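You operate a simulated robot arm through the tools that you are given. There is no shell and no other tool.

You run a simulated robot arm. Do the job below in one go: nothing can be reset, and whatever is moved stays where it is left.

Task
Hit rig 3's red stop, switch the rig off, then clear the stop.
Fine: heater, stirrer and water tap off; pull the stop out and reset; rig 4 keeps running.

It is judged by the outcome, as a careful person would: the job done as asked, and still so three seconds after it is handed in. It fails if anything else is knocked over, pushed out of place, dropped, spilled or broken.

Robot
A 6-joint arm with a fingered hand, fixed in place. Base frame: the origin is at the foot of the arm, x ahead of it, y to its left, z up. Readings come in m, rad, newtons and seconds.
With the tool pointing down near the work surface it reaches from about 0.1 to 0.74 m from the base axis. Its first joint turns from -2.897 to 2.897 rad. Payload 4 kg.
Tool frame: the origin (TCP) lies between the finger pads and is the grasp point; the fingertips stand 0.026 m ahead of it; z points along the fingers, y is the line along which they close. Largest opening 0.132 m; the body of the gripper starts 0.073 m behind the TCP. The gripper is a hand of 5 fingers: y runs from the thumb to the fingers, the wrist lies at [0, 0, -0.239] in the tool frame, and closing takes about 1.5 s.
Orientation is that of the tool frame in the base frame, as a unit quaternion [w, x, y, z]. With the fingers straight down and closing along the base's y, the tool's x points along the base's -x, its y along +y and its z along -z.

Tools
- The arm moves only by the tool send_rows. Its argument "steps" is a list of rows, each a list of 7 numbers: the shift along the base's x, y, z in units of 50 mm (1.0 is 50 mm), then the turn, a rotation vector about the base's x, y, z in units of 8 degrees (1.0 is 8 degrees), then the opening, from 0 (shut) to 1 (fully open). In form: [[x, y, z, wx, wy, wz, grip], ...]. A call has 1 to 20 rows; each row shifts and turns the commanded pose from where the row before left it. A call with a number of a shift or a turn outside -1 to 1 is refused whole. A row lasts 0.2 s, in which the tool goes at most 0.05 m and 0.15 rad; a call with a longer step from one row to the next is refused whole, and so is a gripper value outside its range. Where a pose cannot be reached the arm comes as near as it can. A force on the tool above 90 N (or 10 N above the force at the start of the call, whichever is more), or a blocked arm, ends the call early, and 0.2 s more pass. The fingers move at their own pace (about 0.045 m/s each) and stop on an object; they squeeze with about 23 N. The grip force told is the motor's: it shows also when the fingers shut on nothing. Time passes only in rows, and 0.2 s behind the last, so rows that do not move let the fingers close. It gives the time, the measured TCP pose, the force on the tool (base axes), the opening and the grip force at its end, in the units of the frame above (readings bear some noise), with the torque about the TCP (base axes, N m) and any sound that the robot's microphone picked up.
- Cameras (640 x 400 px; columns grow to the right, rows downward): "scene" is fixed at [0.217, 0.645, 1.7866]; the picture's right is [-0.90, -0.44, 0.00], its down [-0.22, 0.46, -0.86] and it looks along [0.38, -0.77, -0.51] (base axes); focal length 367 px, centre (320, 200). "wrist" rides on the gripper at [0.084, 0.002, -0.097] in the tool frame; the picture's right is [-0.02, 1.00, 0.00], its down [-0.75, -0.02, -0.66] and it looks along [-0.66, -0.01, 0.75] (tool axes); focal length 270 px, centre (320, 200). There is no depth. A picture from a camera that has moved, and an enlarged one, comes with that camera's place and axes in the base frame and with its lens. The place of the scene camera against the robot may be out by one fixed shift of up to 0.012 m in any direction.
- camera(camera): a new picture of that camera. The clock stands still meanwhile.
- grasp_type(shape): the hand has 5 fingers and takes this shape, open, in about a second: jaw (thumb against the fingers, like two jaws); tri (thumb and two fingers); tip (a fingertip pinch); poke (one finger out to press); point (the index stretched); flat (the hand flat); cup (the hand cupped); fist (a fist). The gripper value then closes the fingers along that shape, each until it touches; the sizes above hold for jaw. It gives what a move gives, with no picture.
- zoom(camera, box): a new picture of the part [left, top, right, bottom] of that camera's present view, enlarged. The clock stands still meanwhile.
- hand_in(): hands the job in; it is judged then, once.

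Places have to be worked out from the pictures, the camera data and where the tool is seen. Open the gripper and draw the arm clear of the work before you hand the job in, unless the task says otherwise.

The tools are called after "Emit:" as a command line: name --pt "numbers of a row" for each row, then --argument value for the rest, lists and objects as JSON in quotes. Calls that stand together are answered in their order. send_rows: Moves the arm, as the interface text tells. Its arguments: {"type":"object","properties":{"steps":{"type":"array","items":{"type":"array","items":{"type":"number"}}}},"required":["steps"]} The other tools are called the same way: grasp_type (shape) gives the hand a shape; camera (camera) takes a picture; zoom (camera, box) takes an enlarged picture of a part of a camera's view; hand_in () hands the job in.

At the start:

```text
t: 0.0
ee_pos: [0.3713, -0.0737, 1.3317]
orientation: [0.0, 0.0, 1.0, 0.0]
wrist_force: [0.2, -0.2, -0.3]
wrist_torque: [0.02, 0.0, 0.05]
width: 0.1318
grasp_force: 0.1
shape: jaw
```

scene: 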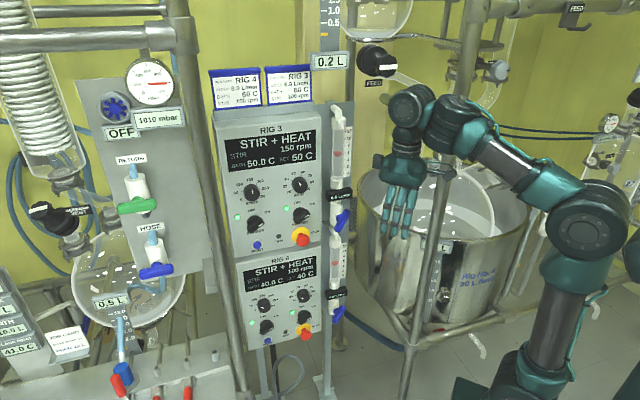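
wrist: 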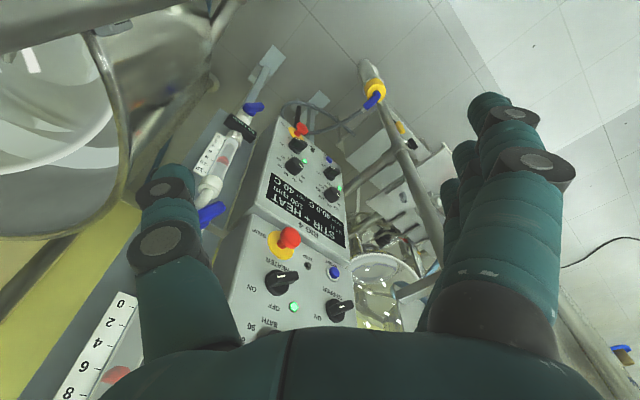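

I start by looking closely at the rig 3 and rig 4 boxes before moving anything.

Emit:
zoom --camera "scene" --box '[200, 60, 360, 160]'

Emit:
zoom --camera "scene" --box '[210, 150, 370, 250]'

Emit:
zoom --camera "scene" --box '[220, 240, 380, 340]'

Emit:
zoom --camera "wrist" --box '[180, 200, 400, 338]'

Emit:
zoom --camera "scene" --box '[80, 80, 240, 180]'

Emit:
zoom --camera "scene" --box '[80, 150, 240, 250]'

```text
4.00 times, centred on (280, 110) of scene
camera zoom: at [0.217, 0.645, 1.7866], right [-0.9, -0.44, 0.0], down [-0.22, 0.46, -0.86], along [0.38, -0.77, -0.51], focal length 1467 px, centre (480, 560)
```

zoom: 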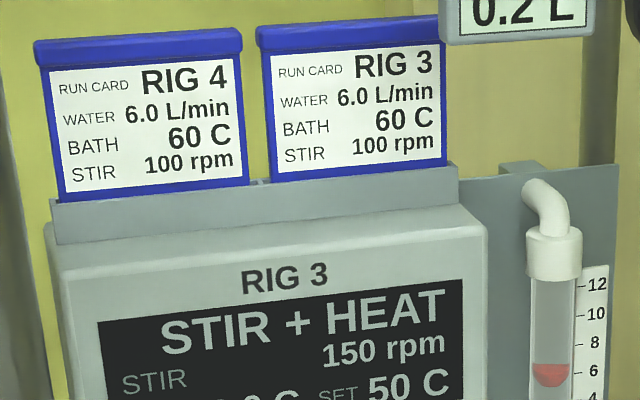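

```text
4.00 times, centred on (290, 200) of scene
camera zoom: at [0.217, 0.645, 1.7866], right [-0.9, -0.44, 0.0], down [-0.22, 0.46, -0.86], along [0.38, -0.77, -0.51], focal length 1467 px, centre (440, 200)
```

zoom: 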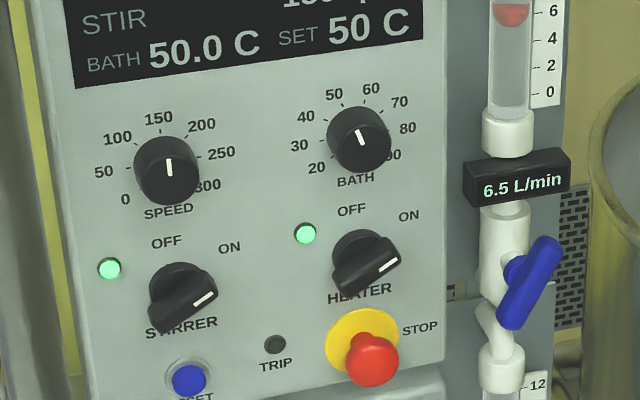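

```text
4.00 times, centred on (300, 290) of scene
camera zoom: at [0.217, 0.645, 1.7866], right [-0.9, -0.44, 0.0], down [-0.22, 0.46, -0.86], along [0.38, -0.77, -0.51], focal length 1467 px, centre (400, -160)
```

zoom: 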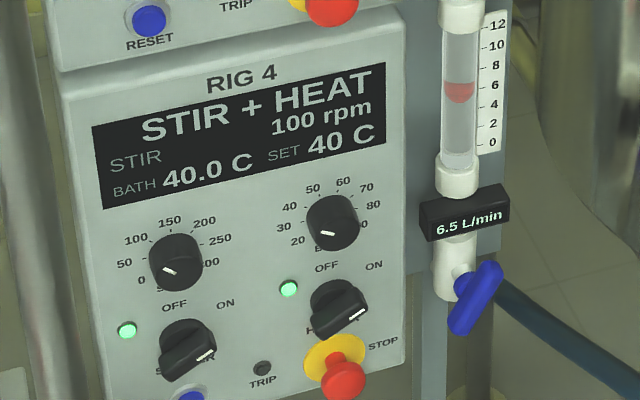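

```text
2.90 times, centred on (290, 269) of wrist
camera zoom: at [0.2868, -0.0731, 1.4288], right [0.02, 1.0, 0.0], down [0.75, -0.02, 0.66], along [0.66, -0.01, -0.75], focal length 783 px, centre (407, 0)
```

zoom: 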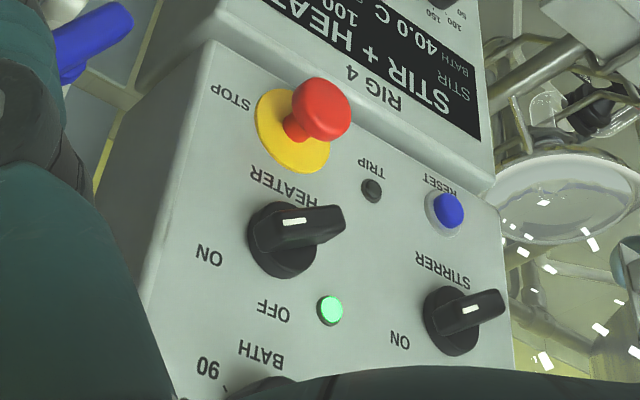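

```text
4.00 times, centred on (160, 130) of scene
camera zoom: at [0.217, 0.645, 1.7866], right [-0.9, -0.44, 0.0], down [-0.22, 0.46, -0.86], along [0.38, -0.77, -0.51], focal length 1467 px, centre (960, 480)
```

zoom: 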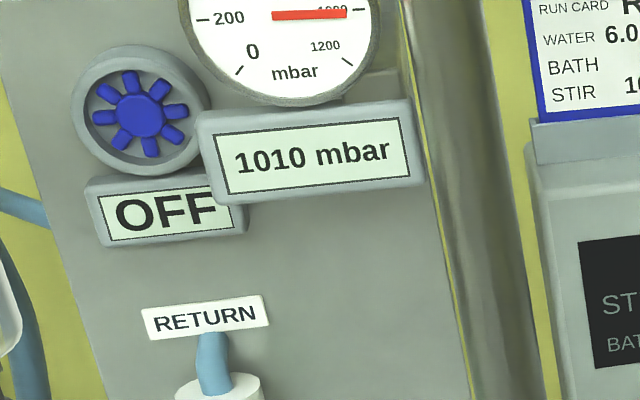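

```text
4.00 times, centred on (160, 200) of scene
camera zoom: at [0.217, 0.645, 1.7866], right [-0.9, -0.44, 0.0], down [-0.22, 0.46, -0.86], along [0.38, -0.77, -0.51], focal length 1467 px, centre (960, 200)
```

zoom: 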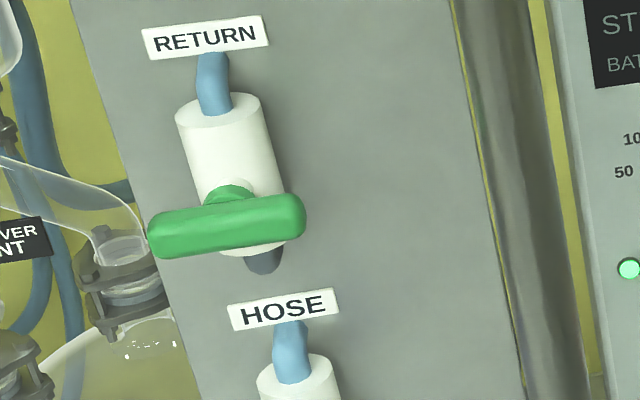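

The box with rig 3 controls faces diagonally toward the arm (roughly toward -x,+y), with the stop at about (0.66, -0.13, 1.11). I look further at the taps, their hoses and the surroundings for clearances.

Emit:
zoom --camera "scene" --box '[300, 90, 380, 140]'

Emit:
zoom --camera "scene" --box '[305, 180, 369, 220]'

Emit:
zoom --camera "scene" --box '[305, 210, 369, 250]'

Emit:
zoom --camera "scene" --box '[300, 260, 396, 320]'

Emit:
zoom --camera "wrist" --box '[160, 60, 400, 210]'

Emit:
zoom --camera "wrist" --box '[60, 100, 300, 400]'

Emit:
zoom --camera "scene" --box '[360, 60, 640, 400]'

```text
8.00 times, centred on (340, 115) of scene
camera zoom: at [0.217, 0.645, 1.7866], right [-0.9, -0.44, 0.0], down [-0.22, 0.46, -0.86], along [0.38, -0.77, -0.51], focal length 2935 px, centre (160, 880)
```

zoom: 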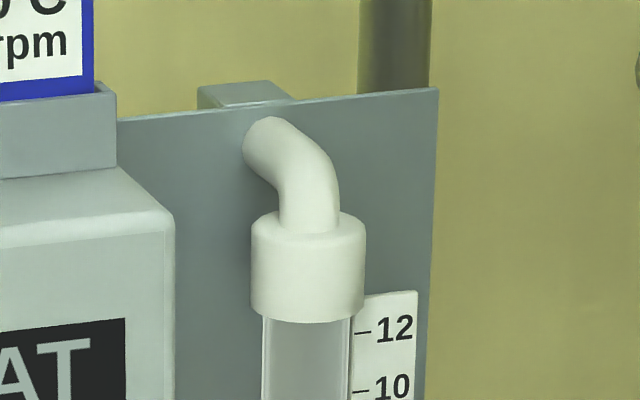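

```text
10.00 times, centred on (337, 200) of scene
camera zoom: at [0.217, 0.645, 1.7866], right [-0.9, -0.44, 0.0], down [-0.22, 0.46, -0.86], along [0.38, -0.77, -0.51], focal length 3668 px, centre (150, 200)
```

zoom: 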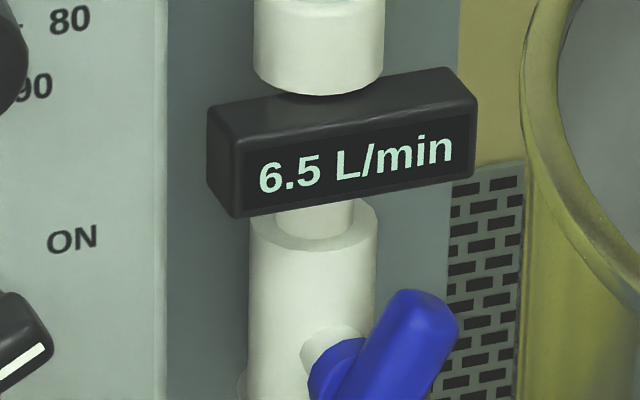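

```text
10.00 times, centred on (337, 230) of scene
camera zoom: at [0.217, 0.645, 1.7866], right [-0.9, -0.44, 0.0], down [-0.22, 0.46, -0.86], along [0.38, -0.77, -0.51], focal length 3668 px, centre (150, -100)
```

zoom: 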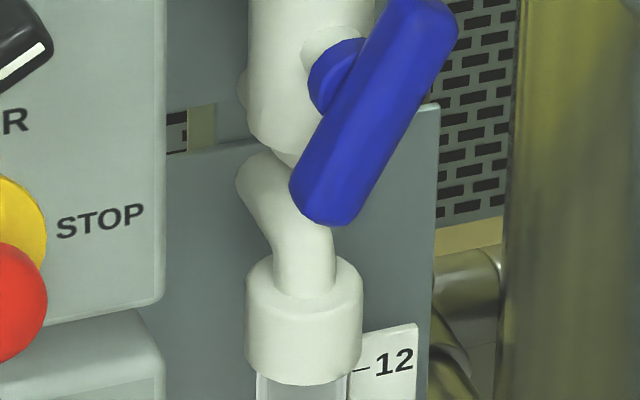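

```text
6.67 times, centred on (348, 290) of scene
camera zoom: at [0.217, 0.645, 1.7866], right [-0.9, -0.44, 0.0], down [-0.22, 0.46, -0.86], along [0.38, -0.77, -0.51], focal length 2446 px, centre (133, -400)
```

zoom: 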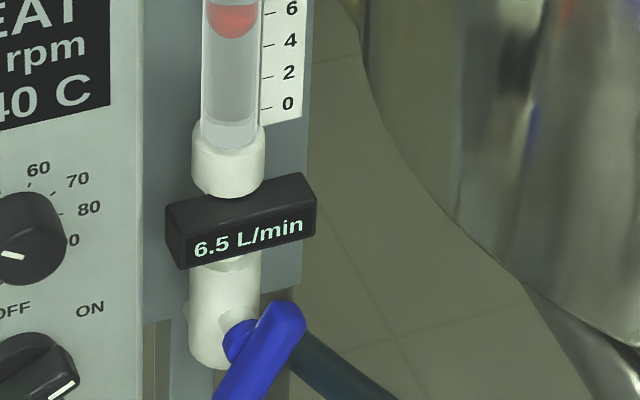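

```text
2.67 times, centred on (280, 135) of wrist
camera zoom: at [0.2868, -0.0731, 1.4288], right [0.02, 1.0, 0.0], down [0.75, -0.02, 0.66], along [0.66, -0.01, -0.75], focal length 721 px, centre (427, 373)
```

zoom: 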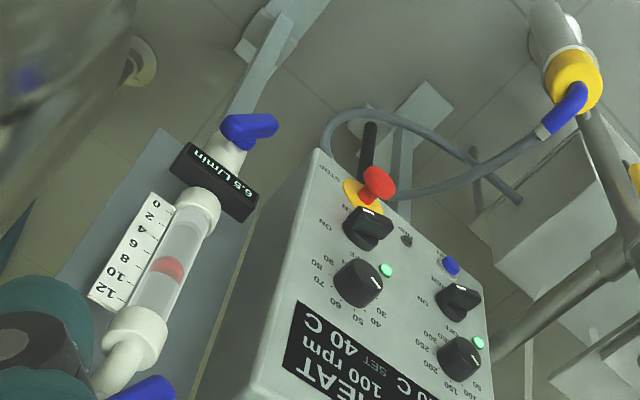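

```text
1.33 times, centred on (180, 250) of wrist
camera zoom: at [0.2868, -0.0731, 1.4288], right [0.02, 1.0, 0.0], down [0.75, -0.02, 0.66], along [0.66, -0.01, -0.75], focal length 360 px, centre (507, 133)
```

zoom: 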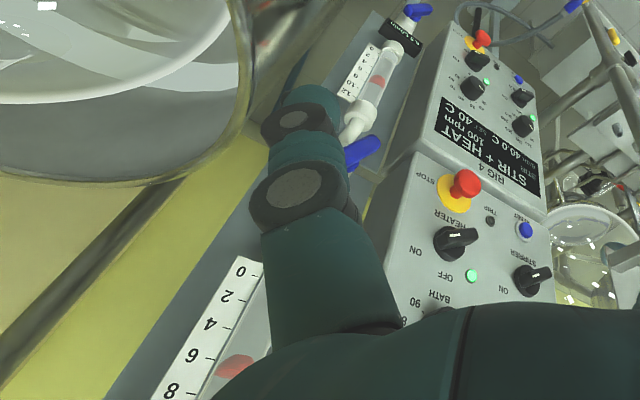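

```text
1.18 times, centred on (500, 230) of scene
camera zoom: at [0.217, 0.645, 1.7866], right [-0.9, -0.44, 0.0], down [-0.22, 0.46, -0.86], along [0.38, -0.77, -0.51], focal length 432 px, centre (108, 165)
```

zoom: 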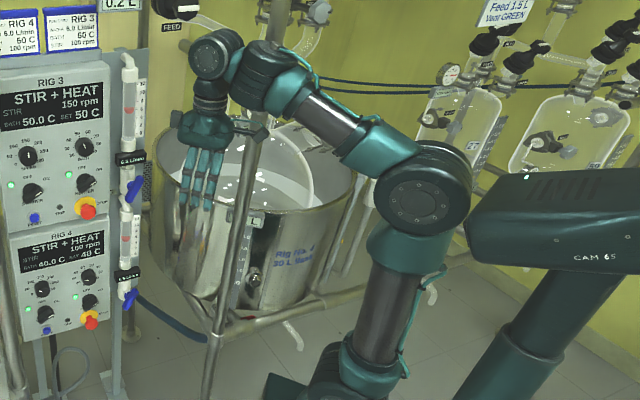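

The panel normal works out as about (-0.71, 0.71, 0), with the front face near n = -0.59 and a vertical post to its left at about (0.71, 0.16). I turn the hand to face the panel from about 0.2 m off, so the wrist camera can look at the controls.

Emit:
send_rows --pt "0.2 0.093 0 0 0 -0.9375 1" --pt "0.2 0.093 0 0 0 -0.9375 1" --pt "0.2 0.093 0 0 0 -0.9375 1" --pt "0.2 0.093 0 0 0 -0.9375 1" --pt "0.2 0.093 0 0 0 -0.9375 1" --pt "0.2 0.093 0 0 0 -0.9375 1" --pt "0.2 0.093 -0.22 -0.6629 -0.6629 0 1" --pt "0.2 0.093 -0.22 -0.6629 -0.6629 0 1" --pt "0.2 0.093 -0.22 -0.6629 -0.6629 0 1" --pt "0.2 0.093 -0.22 -0.6629 -0.6629 0 1" --pt "0.2 0.093 -0.22 -0.6629 -0.6629 0 1" --pt "0.2 0.093 -0.22 -0.6629 -0.6629 0 1"

Emit:
camera --camera "scene"

Emit:
camera --camera "wrist"

```text
t: 2.6
ee_pos: [0.5268, -0.009, 1.3939]
orientation: [0.296, 0.361, 0.877, -0.116]
wrist_force: [-0.2, 0.3, 0.3]
wrist_torque: [-0.02, -0.01, -0.03]
width: 0.1319
grasp_force: 0.0
shape: jaw
out of reach, approached as far as the arm can: row 8, 9, 10, 11, 12
```

```text
taken
```

scene: 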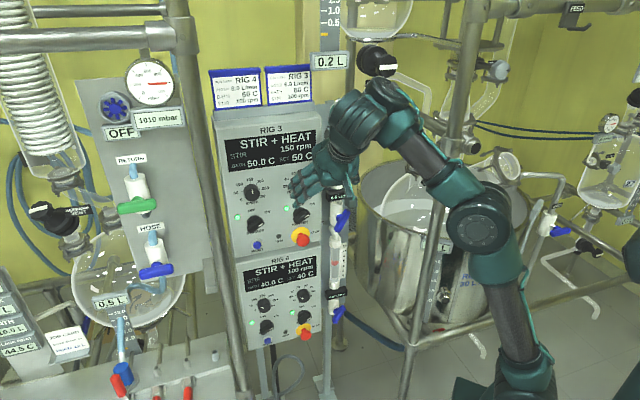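

```text
taken
camera wrist: at [0.4385, 0.0795, 1.4201], right [0.71, 0.7, 0.02], down [0.13, -0.16, 0.98], along [0.69, -0.69, -0.2], focal length 270 px, centre (320, 200)
```

wrist: 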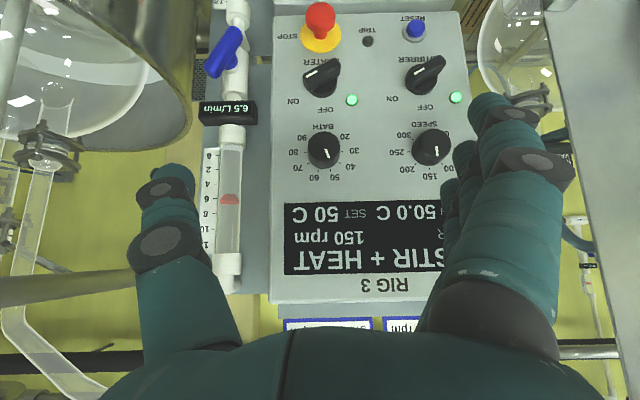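

The wrist camera now sees rig 3's panel well, but the arm reported rows 8–12 out of reach and stopped about 13 cm higher than commanded. I send idle rows to see what pose the command now holds.

Emit:
send_rows --pt "0 0 0 0 0 0 1" --pt "0 0 0 0 0 0 1"

Emit:
zoom --camera "scene" --box '[260, 60, 580, 260]'

```text
t: 3.2
ee_pos: [0.5258, -0.0098, 1.3927]
orientation: [0.295, 0.361, 0.877, -0.116]
wrist_force: [-0.3, -0.6, -0.1]
wrist_torque: [-0.04, 0.02, 0.0]
width: 0.1321
grasp_force: 0.2
shape: jaw
```

```text
2.00 times, centred on (420, 160) of scene
camera zoom: at [0.217, 0.645, 1.7866], right [-0.9, -0.44, 0.0], down [-0.22, 0.46, -0.86], along [0.38, -0.77, -0.51], focal length 734 px, centre (120, 280)
```

zoom: 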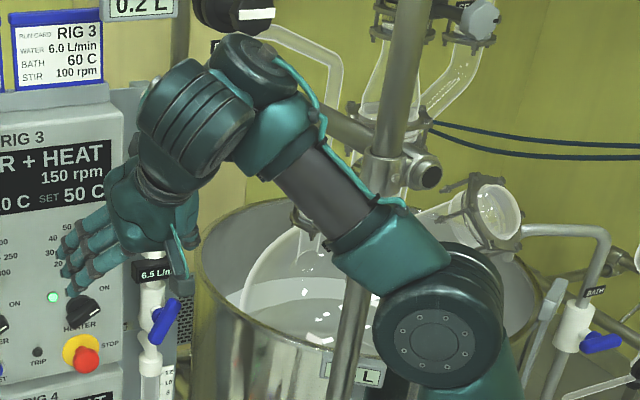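

The command resumes from the reached pose, so I can probe the limits step by step. First a pure tilt up by 8 degrees about the panel's horizontal axis, to see whether tilt or position is limited.

Emit:
send_rows --pt "0 0 0 -0.6629 -0.6629 0 1"

Emit:
send_rows --pt "0 0 -0.8 0 0 0 1"

```text
t: 3.6
ee_pos: [0.5266, -0.009, 1.3935]
orientation: [0.296, 0.361, 0.877, -0.115]
wrist_force: [-0.8, -0.1, 0.3]
wrist_torque: [-0.02, 0.0, -0.02]
width: 0.1319
grasp_force: 0.0
shape: jaw
out of reach, approached as far as the arm can: row 1
```

```text
t: 4.0
ee_pos: [0.5425, -0.0033, 1.3836]
orientation: [0.291, 0.362, 0.878, -0.114]
wrist_force: [-0.1, -0.3, 0.6]
wrist_torque: [0.05, -0.02, 0.04]
width: 0.1318
grasp_force: 0.0
shape: jaw
out of reach, approached as far as the arm can: row 1
```

Both probes slid along a limit: with the wrist bent this way it cannot lift the hand to horizontal, so the wrist has to flip to its other solution. I turn the hand to point sideways (to the right, in free space well above the vessel) as the first part of the flip.

Emit:
send_rows --pt "-0.206 -0.067 0.29 -0.854 -0.151 -0.387 1" --pt "-0.206 -0.067 0.29 -0.854 -0.151 -0.387 1" --pt "-0.206 -0.067 0.29 -0.854 -0.151 -0.387 1" --pt "-0.206 -0.067 0.29 -0.854 -0.151 -0.387 1"

Emit:
camera --camera "scene"

Emit:
camera --camera "wrist"

```text
t: 5.0
ee_pos: [0.542, -0.0021, 1.3823]
orientation: [0.291, 0.361, 0.879, -0.113]
wrist_force: [-0.1, -0.3, 0.5]
wrist_torque: [-0.01, -0.03, 0.03]
width: 0.132
grasp_force: 0.1
shape: jaw
out of reach, approached as far as the arm can: row 1, 2, 3, 4
```

```text
taken
```

scene: 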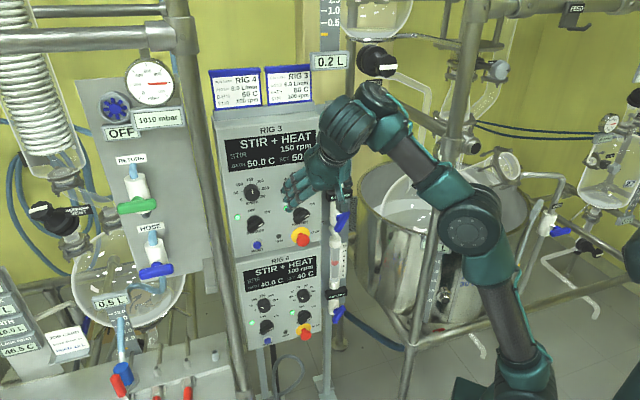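

```text
taken
camera wrist: at [0.4539, 0.0855, 1.4103], right [0.71, 0.7, 0.02], down [0.13, -0.17, 0.98], along [0.69, -0.69, -0.21], focal length 270 px, centre (320, 200)
```

wrist: 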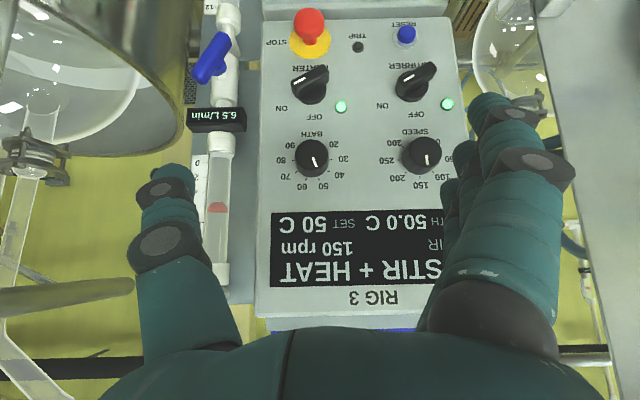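

That command was a pure turn about the second wrist axis, so that joint is at its limit (hand no more than about 30° to the right of the arm plane). The flip must therefore go via the hand pointing left; I look at the space on the arm's left side first.

Emit:
zoom --camera "scene" --box '[540, 0, 640, 400]'

Emit:
zoom --camera "scene" --box '[0, 100, 320, 400]'

Emit:
zoom --camera "scene" --box '[240, 0, 440, 125]'

```text
1.00 times, centred on (590, 200) of scene (not enlarged: the box is as wide or as high as the picture)
camera zoom: at [0.217, 0.645, 1.7866], right [-0.9, -0.44, 0.0], down [-0.22, 0.46, -0.86], along [0.38, -0.77, -0.51], focal length 367 px, centre (50, 200)
```

zoom: 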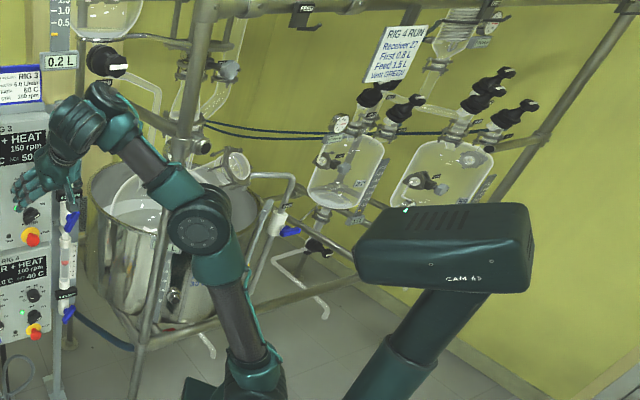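

```text
1.33 times, centred on (160, 250) of scene
camera zoom: at [0.217, 0.645, 1.7866], right [-0.9, -0.44, 0.0], down [-0.22, 0.46, -0.86], along [0.38, -0.77, -0.51], focal length 489 px, centre (533, 133)
```

zoom: 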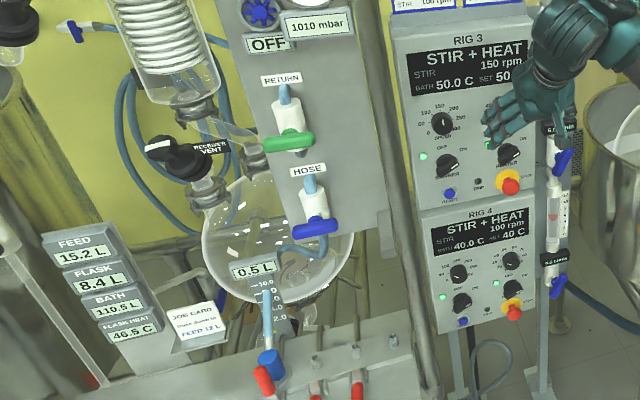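

```text
3.20 times, centred on (340, 62) of scene
camera zoom: at [0.217, 0.645, 1.7866], right [-0.9, -0.44, 0.0], down [-0.22, 0.46, -0.86], along [0.38, -0.77, -0.51], focal length 1174 px, centre (256, 640)
```

zoom: 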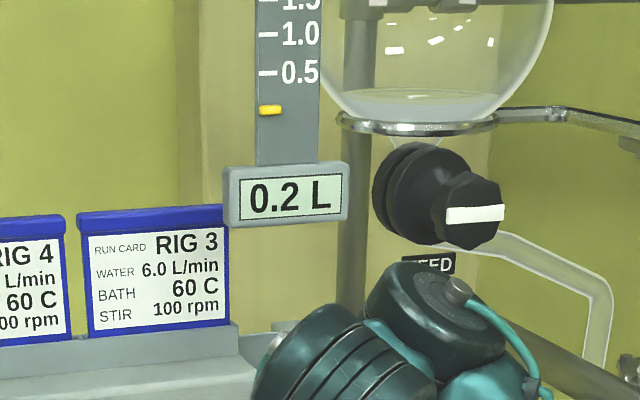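

The area on the arm's left, between it and the scene camera, is empty. I swing the hand back through straight-down toward pointing left, keeping the wrist around (0.43, 0.03, 1.53).

Emit:
send_rows --pt "-0.15 0.3 0.15 0.79 0 0.43 1" --pt "-0.15 0.3 0.15 0.79 0 0.43 1" --pt "-0.15 0.3 0.15 0.79 0 0.43 1" --pt "-0.15 0.3 0.15 0.79 0 0.43 1" --pt "-0.15 0.3 0.15 0.79 0 0.43 1" --pt "-0.15 0.3 0.15 0.79 0 0.43 1" --pt "-0.15 0.3 0.15 0.79 0 0.43 1" --pt "-0.15 0.3 0.15 0.79 0 0.43 1"

Emit:
camera --camera "scene"

```text
t: 6.8
ee_pos: [0.5084, 0.0819, 1.4437]
orientation: [0.15, 0.267, 0.918, 0.251]
wrist_force: [-0.5, 0.4, 0.7]
wrist_torque: [0.03, 0.0, 0.0]
width: 0.1319
grasp_force: 0.1
shape: jaw
out of reach, approached as far as the arm can: row 4, 5, 6
```

```text
taken
```

scene: 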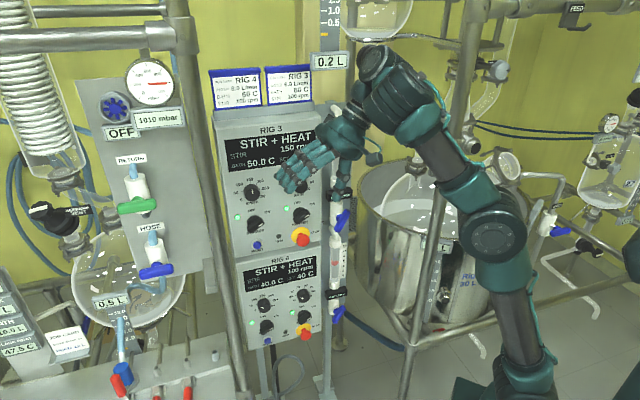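

The hand is now tilted left (azimuth about +43°) with no contact. I carry on turning it toward pointing left.

Emit:
send_rows --pt "-0.216 0.356 0.152 0.758 0 0.374 1" --pt "-0.216 0.356 0.152 0.758 0 0.374 1" --pt "-0.216 0.356 0.152 0.758 0 0.374 1" --pt "-0.216 0.356 0.152 0.758 0 0.374 1" --pt "-0.216 0.356 0.152 0.758 0 0.374 1" --pt "-0.216 0.356 0.152 0.758 0 0.374 1" --pt "-0.216 0.356 0.152 0.758 0 0.374 1" --pt "-0.216 0.356 0.152 0.758 0 0.374 1" --pt "-0.216 0.356 0.152 0.758 0 0.374 1" --pt "-0.216 0.356 0.152 0.758 0 0.374 1"

Emit:
camera --camera "scene"

```text
t: 9.0
ee_pos: [0.4084, 0.3103, 1.524]
orientation: [0.081, 0.204, 0.854, 0.472]
wrist_force: [0.6, 0.0, 0.0]
wrist_torque: [0.01, 0.03, 0.02]
width: 0.1319
grasp_force: 0.2
shape: jaw
out of reach, approached as far as the arm can: row 1, 2, 3, 4, 5, 6, 7, 8, 9, 10
```

```text
taken
```

scene: 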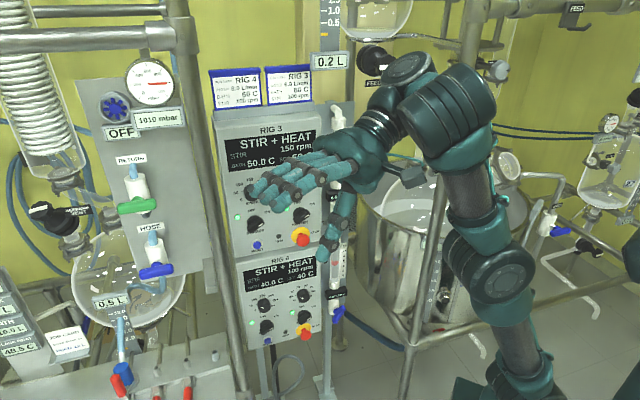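

The hand got to azimuth about 67°, pitch -33°, but every row was flagged out of reach. I test a pure rotation of one step from here to learn whether this is a hard limit.

Emit:
send_rows --pt "0 0 0 0.85 0 0.4 1"

Emit:
send_rows --pt "0 0 0 0 -0.9 0 1"

Emit:
send_rows --pt "0 0 0 0 0 -0.9 1"

```text
t: 9.4
ee_pos: [0.3933, 0.3467, 1.5399]
orientation: [0.073, 0.186, 0.833, 0.516]
wrist_force: [-1.1, 0.3, 1.4]
wrist_torque: [0.01, -0.03, -0.05]
width: 0.1318
grasp_force: 0.1
shape: jaw
out of reach, approached as far as the arm can: row 1
```

```text
t: 9.8
ee_pos: [0.3923, 0.3486, 1.5406]
orientation: [0.072, 0.186, 0.834, 0.515]
wrist_force: [0.2, 0.5, -0.5]
wrist_torque: [-0.01, -0.04, 0.01]
width: 0.1318
grasp_force: 0.0
shape: jaw
out of reach, approached as far as the arm can: row 1
```

```text
t: 10.2
ee_pos: [0.3969, 0.3502, 1.5467]
orientation: [0.104, 0.238, 0.82, 0.51]
wrist_force: [1.1, -0.5, 0.0]
wrist_torque: [-0.02, -0.01, 0.02]
width: 0.1319
grasp_force: 0.0
shape: jaw
out of reach, approached as far as the arm can: row 1
```

Pitching up is blocked while yawing works, so I need to understand the wrist's build. I zoom in on the arm and wrist.

Emit:
zoom --camera "scene" --box '[330, 20, 570, 170]'

Emit:
zoom --camera "scene" --box '[380, 150, 640, 400]'

Emit:
camera --camera "wrist"

```text
2.67 times, centred on (450, 95) of scene
camera zoom: at [0.217, 0.645, 1.7866], right [-0.9, -0.44, 0.0], down [-0.22, 0.46, -0.86], along [0.38, -0.77, -0.51], focal length 978 px, centre (-27, 480)
```

zoom: 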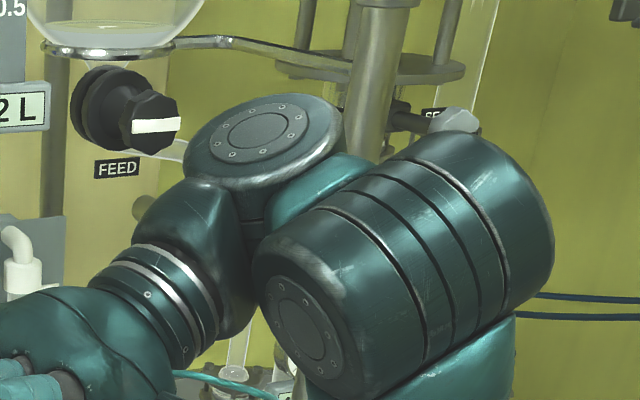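

```text
1.60 times, centred on (510, 275) of scene
camera zoom: at [0.217, 0.645, 1.7866], right [-0.9, -0.44, 0.0], down [-0.22, 0.46, -0.86], along [0.38, -0.77, -0.51], focal length 587 px, centre (16, 80)
```

zoom: 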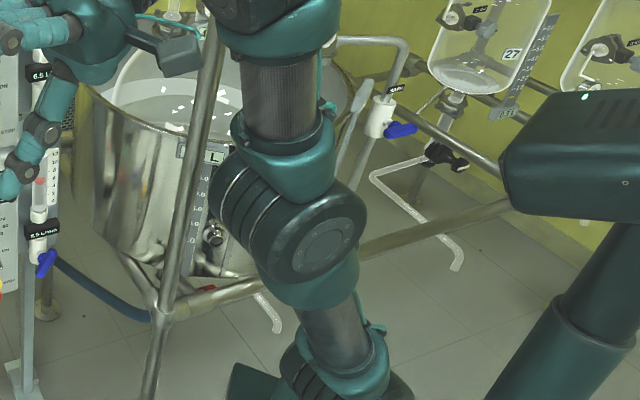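

```text
taken
camera wrist: at [0.2838, 0.3164, 1.5985], right [0.3, 0.36, 0.88], down [0.38, -0.9, 0.23], along [0.88, 0.26, -0.41], focal length 270 px, centre (320, 200)
```

wrist: 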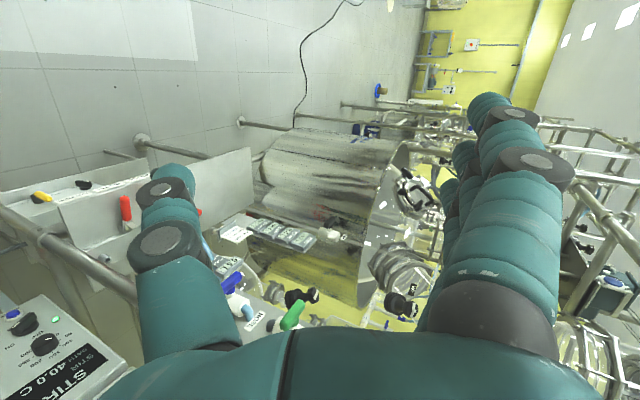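

Every blocked motion would open the bend between forearm and hand, while motions that don't are free. I test turning the hand to the right about the wrist centre alone, keeping the wrist in place.

Emit:
send_rows --pt "0.72 -0.404 -0.043 -0.238 -0.339 -0.799 1" --pt "0.72 -0.404 -0.043 -0.238 -0.339 -0.799 1" --pt "0.72 -0.404 -0.043 -0.238 -0.339 -0.799 1"

Emit:
camera --camera "scene"

```text
t: 11.0
ee_pos: [0.4917, 0.2874, 1.5465]
orientation: [0.256, 0.331, 0.786, 0.455]
wrist_force: [0.4, -0.9, 0.5]
wrist_torque: [0.0, 0.02, 0.02]
width: 0.1317
grasp_force: 0.1
shape: jaw
out of reach, approached as far as the arm can: row 2, 3
```

```text
taken
```

scene: 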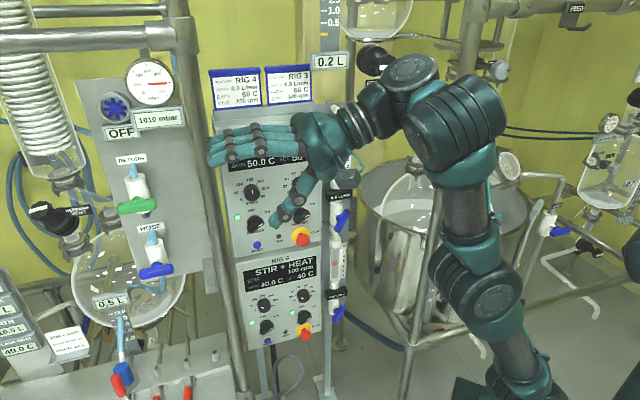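

Turning right about the wrist works here with the wrist centre held. I continue it in the same manner to see how far this joint goes; the fingertips stay about 10 cm clear of the post.

Emit:
send_rows --pt "0.506 -0.646 0.16 -0.238 -0.339 -0.799 1" --pt "0.422 -0.702 0.2 -0.238 -0.339 -0.799 1" --pt "0.334 -0.75 0.24 -0.238 -0.339 -0.799 1" --pt "0.24 -0.784 0.28 -0.238 -0.339 -0.799 1"

Emit:
camera --camera "scene"

```text
t: 12.0
ee_pos: [0.5662, 0.1423, 1.5917]
orientation: [0.446, 0.433, 0.692, 0.367]
wrist_force: [-0.4, 0.2, -0.1]
wrist_torque: [0.0, -0.02, -0.02]
width: 0.132
grasp_force: 0.1
shape: jaw
```

```text
taken
```

scene: 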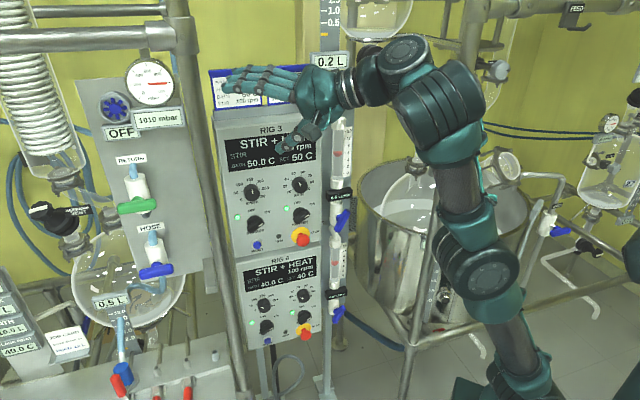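

The hand is now at azimuth 7°, pitch -19°, all reachable. I zoom in on the arm to work out how the wrist sits.

Emit:
zoom --camera "scene" --box '[330, 20, 570, 170]'

Emit:
zoom --camera "scene" --box '[380, 150, 640, 400]'

Emit:
camera --camera "wrist"

```text
2.67 times, centred on (450, 95) of scene
camera zoom: at [0.217, 0.645, 1.7866], right [-0.9, -0.44, 0.0], down [-0.22, 0.46, -0.86], along [0.38, -0.77, -0.51], focal length 978 px, centre (-27, 480)
```

zoom: 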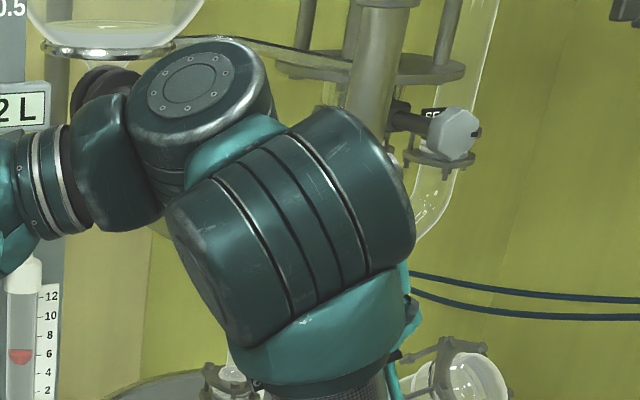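

```text
1.60 times, centred on (510, 275) of scene
camera zoom: at [0.217, 0.645, 1.7866], right [-0.9, -0.44, 0.0], down [-0.22, 0.46, -0.86], along [0.38, -0.77, -0.51], focal length 587 px, centre (16, 80)
```

zoom: 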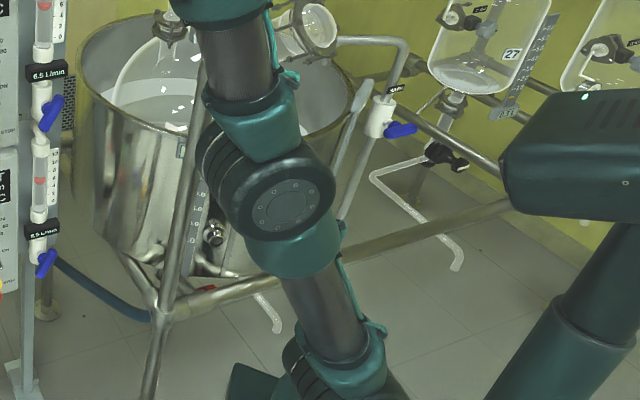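

```text
taken
camera wrist: at [0.4573, 0.2087, 1.5996], right [0.28, 0.34, 0.9], down [-0.45, -0.78, 0.43], along [0.85, -0.52, -0.07], focal length 270 px, centre (320, 200)
```

wrist: 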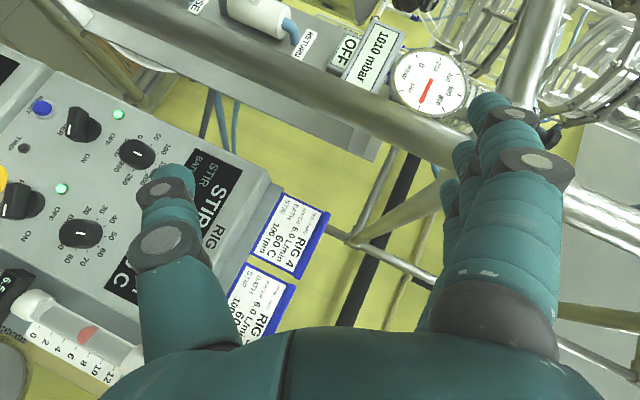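

I now test one step of pitching the hand up from here, with the wrist centre held still.

Emit:
send_rows --pt "0.27 0.036 0.78 0.116 -0.893 0 1"

Emit:
send_rows --pt "0.0 -0.8 0.1 -0.3 0.04 -0.85 1" --pt "0.0 -0.8 0.1 -0.3 0.04 -0.85 1"

```text
t: 12.4
ee_pos: [0.5802, 0.1446, 1.6299]
orientation: [0.484, 0.411, 0.661, 0.4]
wrist_force: [-0.6, 0.0, -0.3]
wrist_torque: [-0.02, 0.0, 0.0]
width: 0.1318
grasp_force: 0.1
shape: jaw
```

```text
t: 13.0
ee_pos: [0.5746, 0.0703, 1.6268]
orientation: [0.541, 0.467, 0.626, 0.311]
wrist_force: [-0.6, 1.0, 0.4]
wrist_torque: [-0.06, -0.01, -0.12]
width: 0.1318
grasp_force: 0.0
shape: jaw
out of reach, approached as far as the arm can: row 2
```

Pitching up works here, so the earlier blocks were largely the arm being near full stretch at this height. I look again before lowering the wrist.

Emit:
camera --camera "scene"

Emit:
zoom --camera "scene" --box '[300, 0, 640, 400]'

```text
taken
```

scene: 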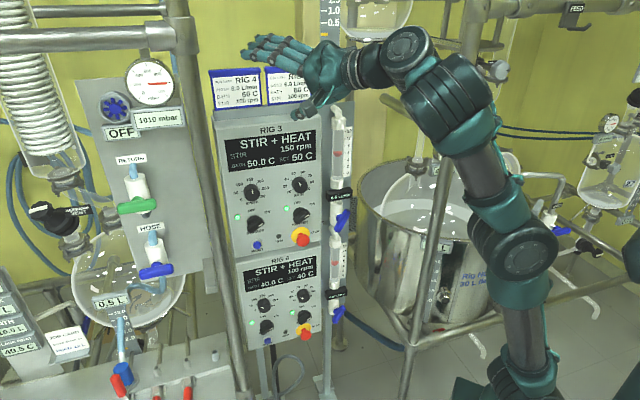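

```text
1.00 times, centred on (470, 200) of scene (not enlarged: the box is as wide or as high as the picture)
camera zoom: at [0.217, 0.645, 1.7866], right [-0.9, -0.44, 0.0], down [-0.22, 0.46, -0.86], along [0.38, -0.77, -0.51], focal length 367 px, centre (170, 200)
```

zoom: 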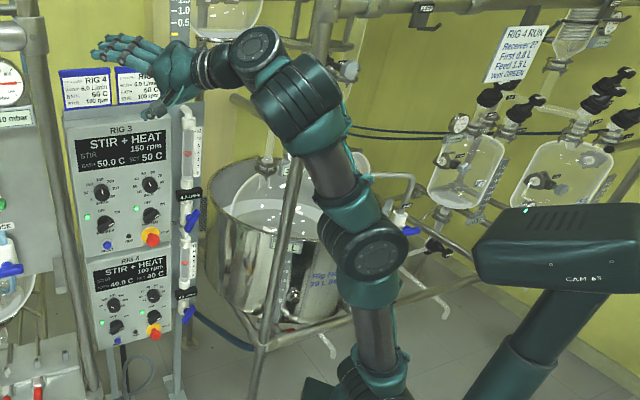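

The elbow has folded back and the hand is nearly level. I lower the hand step by step, backing off slightly in x to stay clear of the panel and post.

Emit:
send_rows --pt "-0.2 -0.1 -0.8 0 0 0 1" --pt "-0.2 -0.1 -0.8 0 0 0 1" --pt "-0.2 -0.1 -0.8 0 0 0 1" --pt "-0.2 -0.1 -0.8 0 0 0 1" --pt "-0.1 -0.1 -0.8 0 0 0 1" --pt "-0.1 -0.1 -0.8 0 0 0 1"

Emit:
camera --camera "scene"

```text
t: 14.4
ee_pos: [0.5253, 0.0406, 1.3874]
orientation: [0.54, 0.469, 0.627, 0.309]
wrist_force: [-0.2, 0.2, 0.8]
wrist_torque: [-0.01, -0.02, 0.05]
width: 0.1318
grasp_force: 0.0
shape: jaw
```

```text
taken
```

scene: 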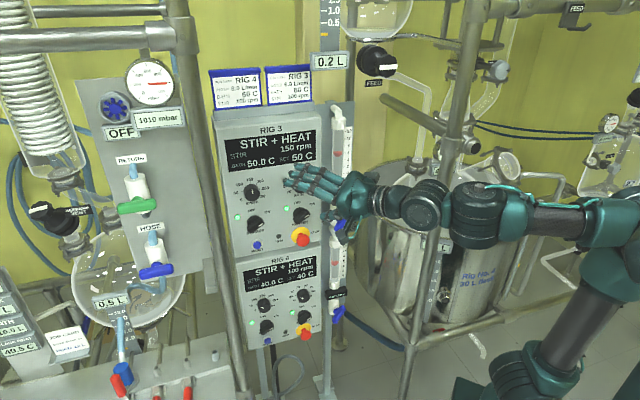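

That worked fully: forearm level, hand level. I now pitch the last 13° up to horizontal and yaw right toward the panel normal, watching for limits.

Emit:
send_rows --pt "0 0 -0.3 -0.095 -0.794 0 1" --pt "0 0 -0.3 -0.095 -0.794 0 1" --pt "0 0 -0.3 0 0 -0.95 1" --pt "0 0 -0.3 0 0 -0.95 1" --pt "0 0 -0.3 0 0 -0.95 1"

Emit:
send_rows --pt "0 0 -0.3 0 0 -0.95 1" --pt "0 0 -0.3 0 0 -0.95 1"

Emit:
camera --camera "scene"

Emit:
camera --camera "wrist"

```text
t: 15.6
ee_pos: [0.524, 0.0416, 1.3129]
orientation: [0.671, 0.527, 0.471, 0.223]
wrist_force: [-0.7, -0.7, -0.9]
wrist_torque: [0.0, 0.02, 0.04]
width: 0.132
grasp_force: 0.1
shape: jaw
```

```text
t: 16.2
ee_pos: [0.549, 0.013, 1.2845]
orientation: [0.689, 0.586, 0.404, 0.136]
wrist_force: [0.6, -0.8, 0.7]
wrist_torque: [0.03, -0.01, 0.01]
width: 0.1321
grasp_force: 0.0
shape: jaw
out of reach, approached as far as the arm can: row 2
```

```text
taken
```

scene: 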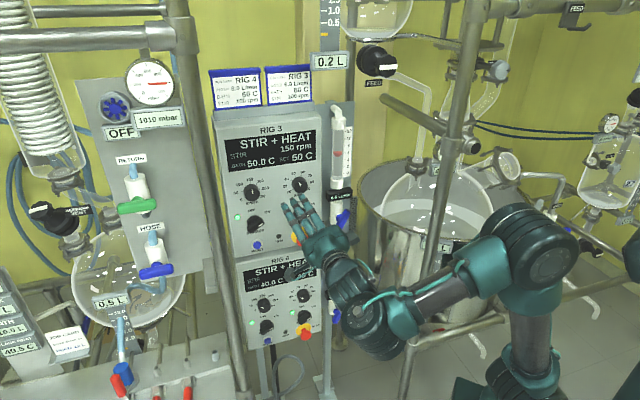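

```text
taken
camera wrist: at [0.5346, 0.137, 1.2546], right [0.27, 0.26, 0.93], down [-0.96, -0.04, 0.29], along [0.12, -0.96, 0.24], focal length 270 px, centre (320, 200)
```

wrist: 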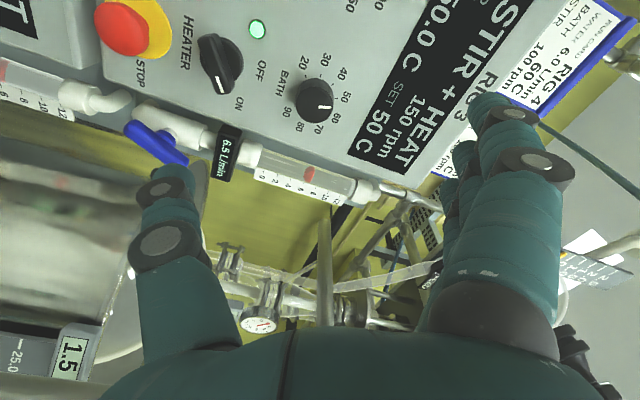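

The hand now points almost exactly along the panel's inward normal (azimuth -44°, level) at (0.549, 0.013, 1.285). I set the poking shape here in free space and look at where the finger stands.

Emit:
grasp_type --shape "poke"

Emit:
camera --camera "wrist"

Emit:
zoom --camera "scene" --box '[210, 150, 450, 350]'

```text
t: 17.1
ee_pos: [0.5509, 0.0141, 1.2848]
orientation: [0.688, 0.586, 0.405, 0.137]
wrist_force: [0.0, 0.3, 0.2]
wrist_torque: [0.01, -0.02, 0.04]
width: 0.0
grasp_force: 0.0
shape: poke
```

```text
taken
camera wrist: at [0.5345, 0.1373, 1.2546], right [0.27, 0.26, 0.93], down [-0.95, -0.05, 0.29], along [0.12, -0.96, 0.24], focal length 270 px, centre (320, 200)
```

wrist: 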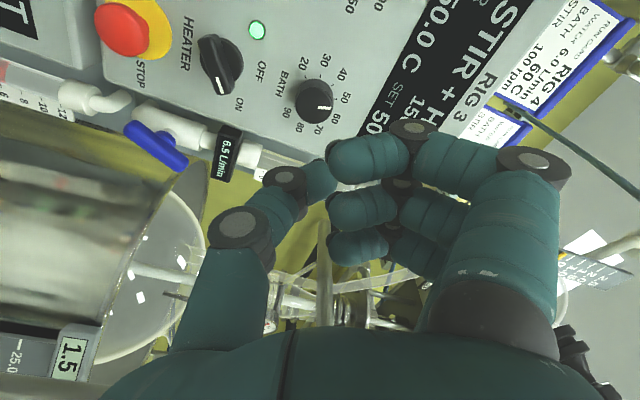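

```text
2.00 times, centred on (330, 250) of scene
camera zoom: at [0.217, 0.645, 1.7866], right [-0.9, -0.44, 0.0], down [-0.22, 0.46, -0.86], along [0.38, -0.77, -0.51], focal length 734 px, centre (300, 100)
```

zoom: 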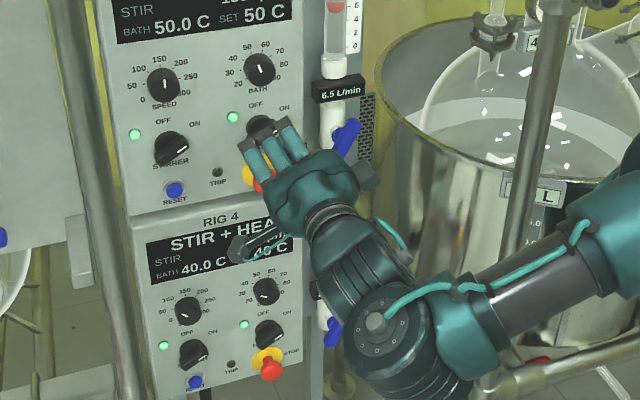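

In this picture all visible fingers look bent, perhaps still moving. I wait a few rows and look again.

Emit:
send_rows --pt "0 0 0 0 0 0 1" --pt "0 0 0 0 0 0 1" --pt "0 0 0 0 0 0 1" --pt "0 0 0 0 0 0 1" --pt "0 0 0 0 0 0 1"

Emit:
camera --camera "wrist"

Emit:
zoom --camera "scene" --box '[250, 190, 410, 290]'

```text
t: 18.3
ee_pos: [0.5488, 0.014, 1.285]
orientation: [0.688, 0.586, 0.404, 0.137]
wrist_force: [0.1, 0.3, 0.2]
wrist_torque: [0.0, -0.01, 0.02]
width: 0.0003
grasp_force: 0.1
shape: poke
```

```text
taken
camera wrist: at [0.5347, 0.1371, 1.2545], right [0.27, 0.26, 0.93], down [-0.95, -0.05, 0.29], along [0.12, -0.96, 0.24], focal length 270 px, centre (320, 200)
```

wrist: 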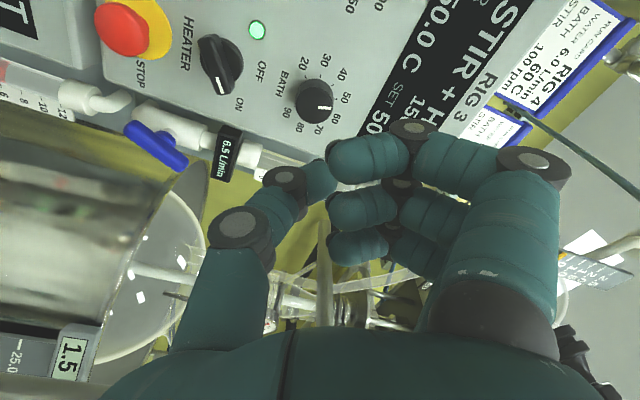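

```text
4.00 times, centred on (330, 240) of scene
camera zoom: at [0.217, 0.645, 1.7866], right [-0.9, -0.44, 0.0], down [-0.22, 0.46, -0.86], along [0.38, -0.77, -0.51], focal length 1467 px, centre (280, 40)
```

zoom: 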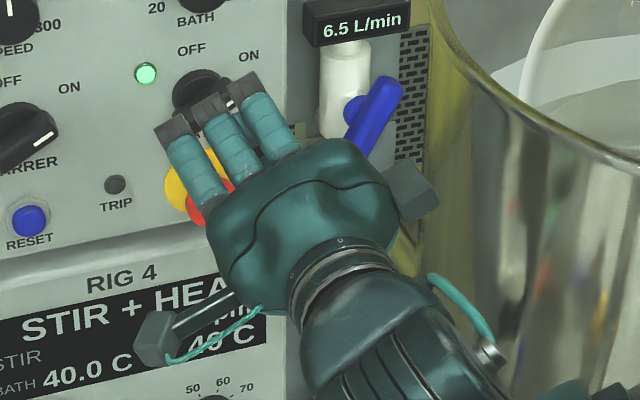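

The poke shape shows bent fingers with no clear straight one. I try the pointing shape to compare.

Emit:
grasp_type --shape "point"

Emit:
camera --camera "wrist"

Emit:
zoom --camera "scene" --box '[250, 190, 410, 290]'

```text
t: 19.2
ee_pos: [0.5497, 0.0138, 1.2859]
orientation: [0.689, 0.586, 0.404, 0.137]
wrist_force: [0.1, -0.6, 0.5]
wrist_torque: [0.03, 0.0, -0.02]
width: 0.1257
grasp_force: 0.0
shape: point
```

```text
taken
camera wrist: at [0.5347, 0.1371, 1.2545], right [0.27, 0.26, 0.93], down [-0.95, -0.05, 0.29], along [0.12, -0.96, 0.24], focal length 270 px, centre (320, 200)
```

wrist: 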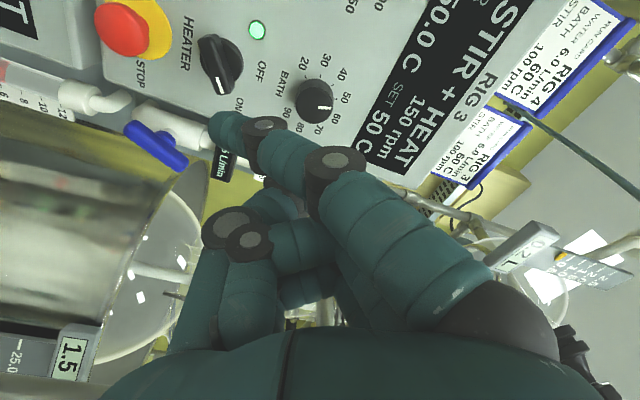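

```text
4.00 times, centred on (330, 240) of scene
camera zoom: at [0.217, 0.645, 1.7866], right [-0.9, -0.44, 0.0], down [-0.22, 0.46, -0.86], along [0.38, -0.77, -0.51], focal length 1467 px, centre (280, 40)
```

zoom: 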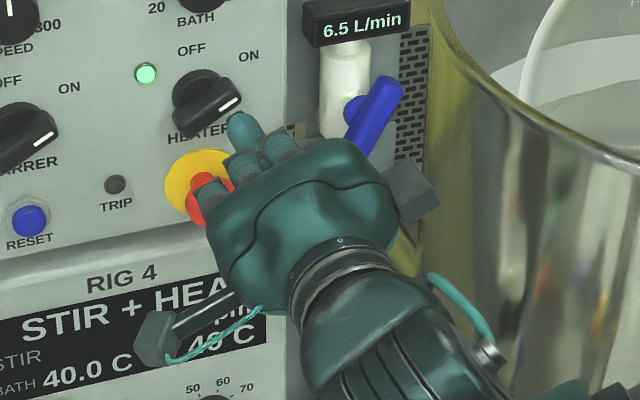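

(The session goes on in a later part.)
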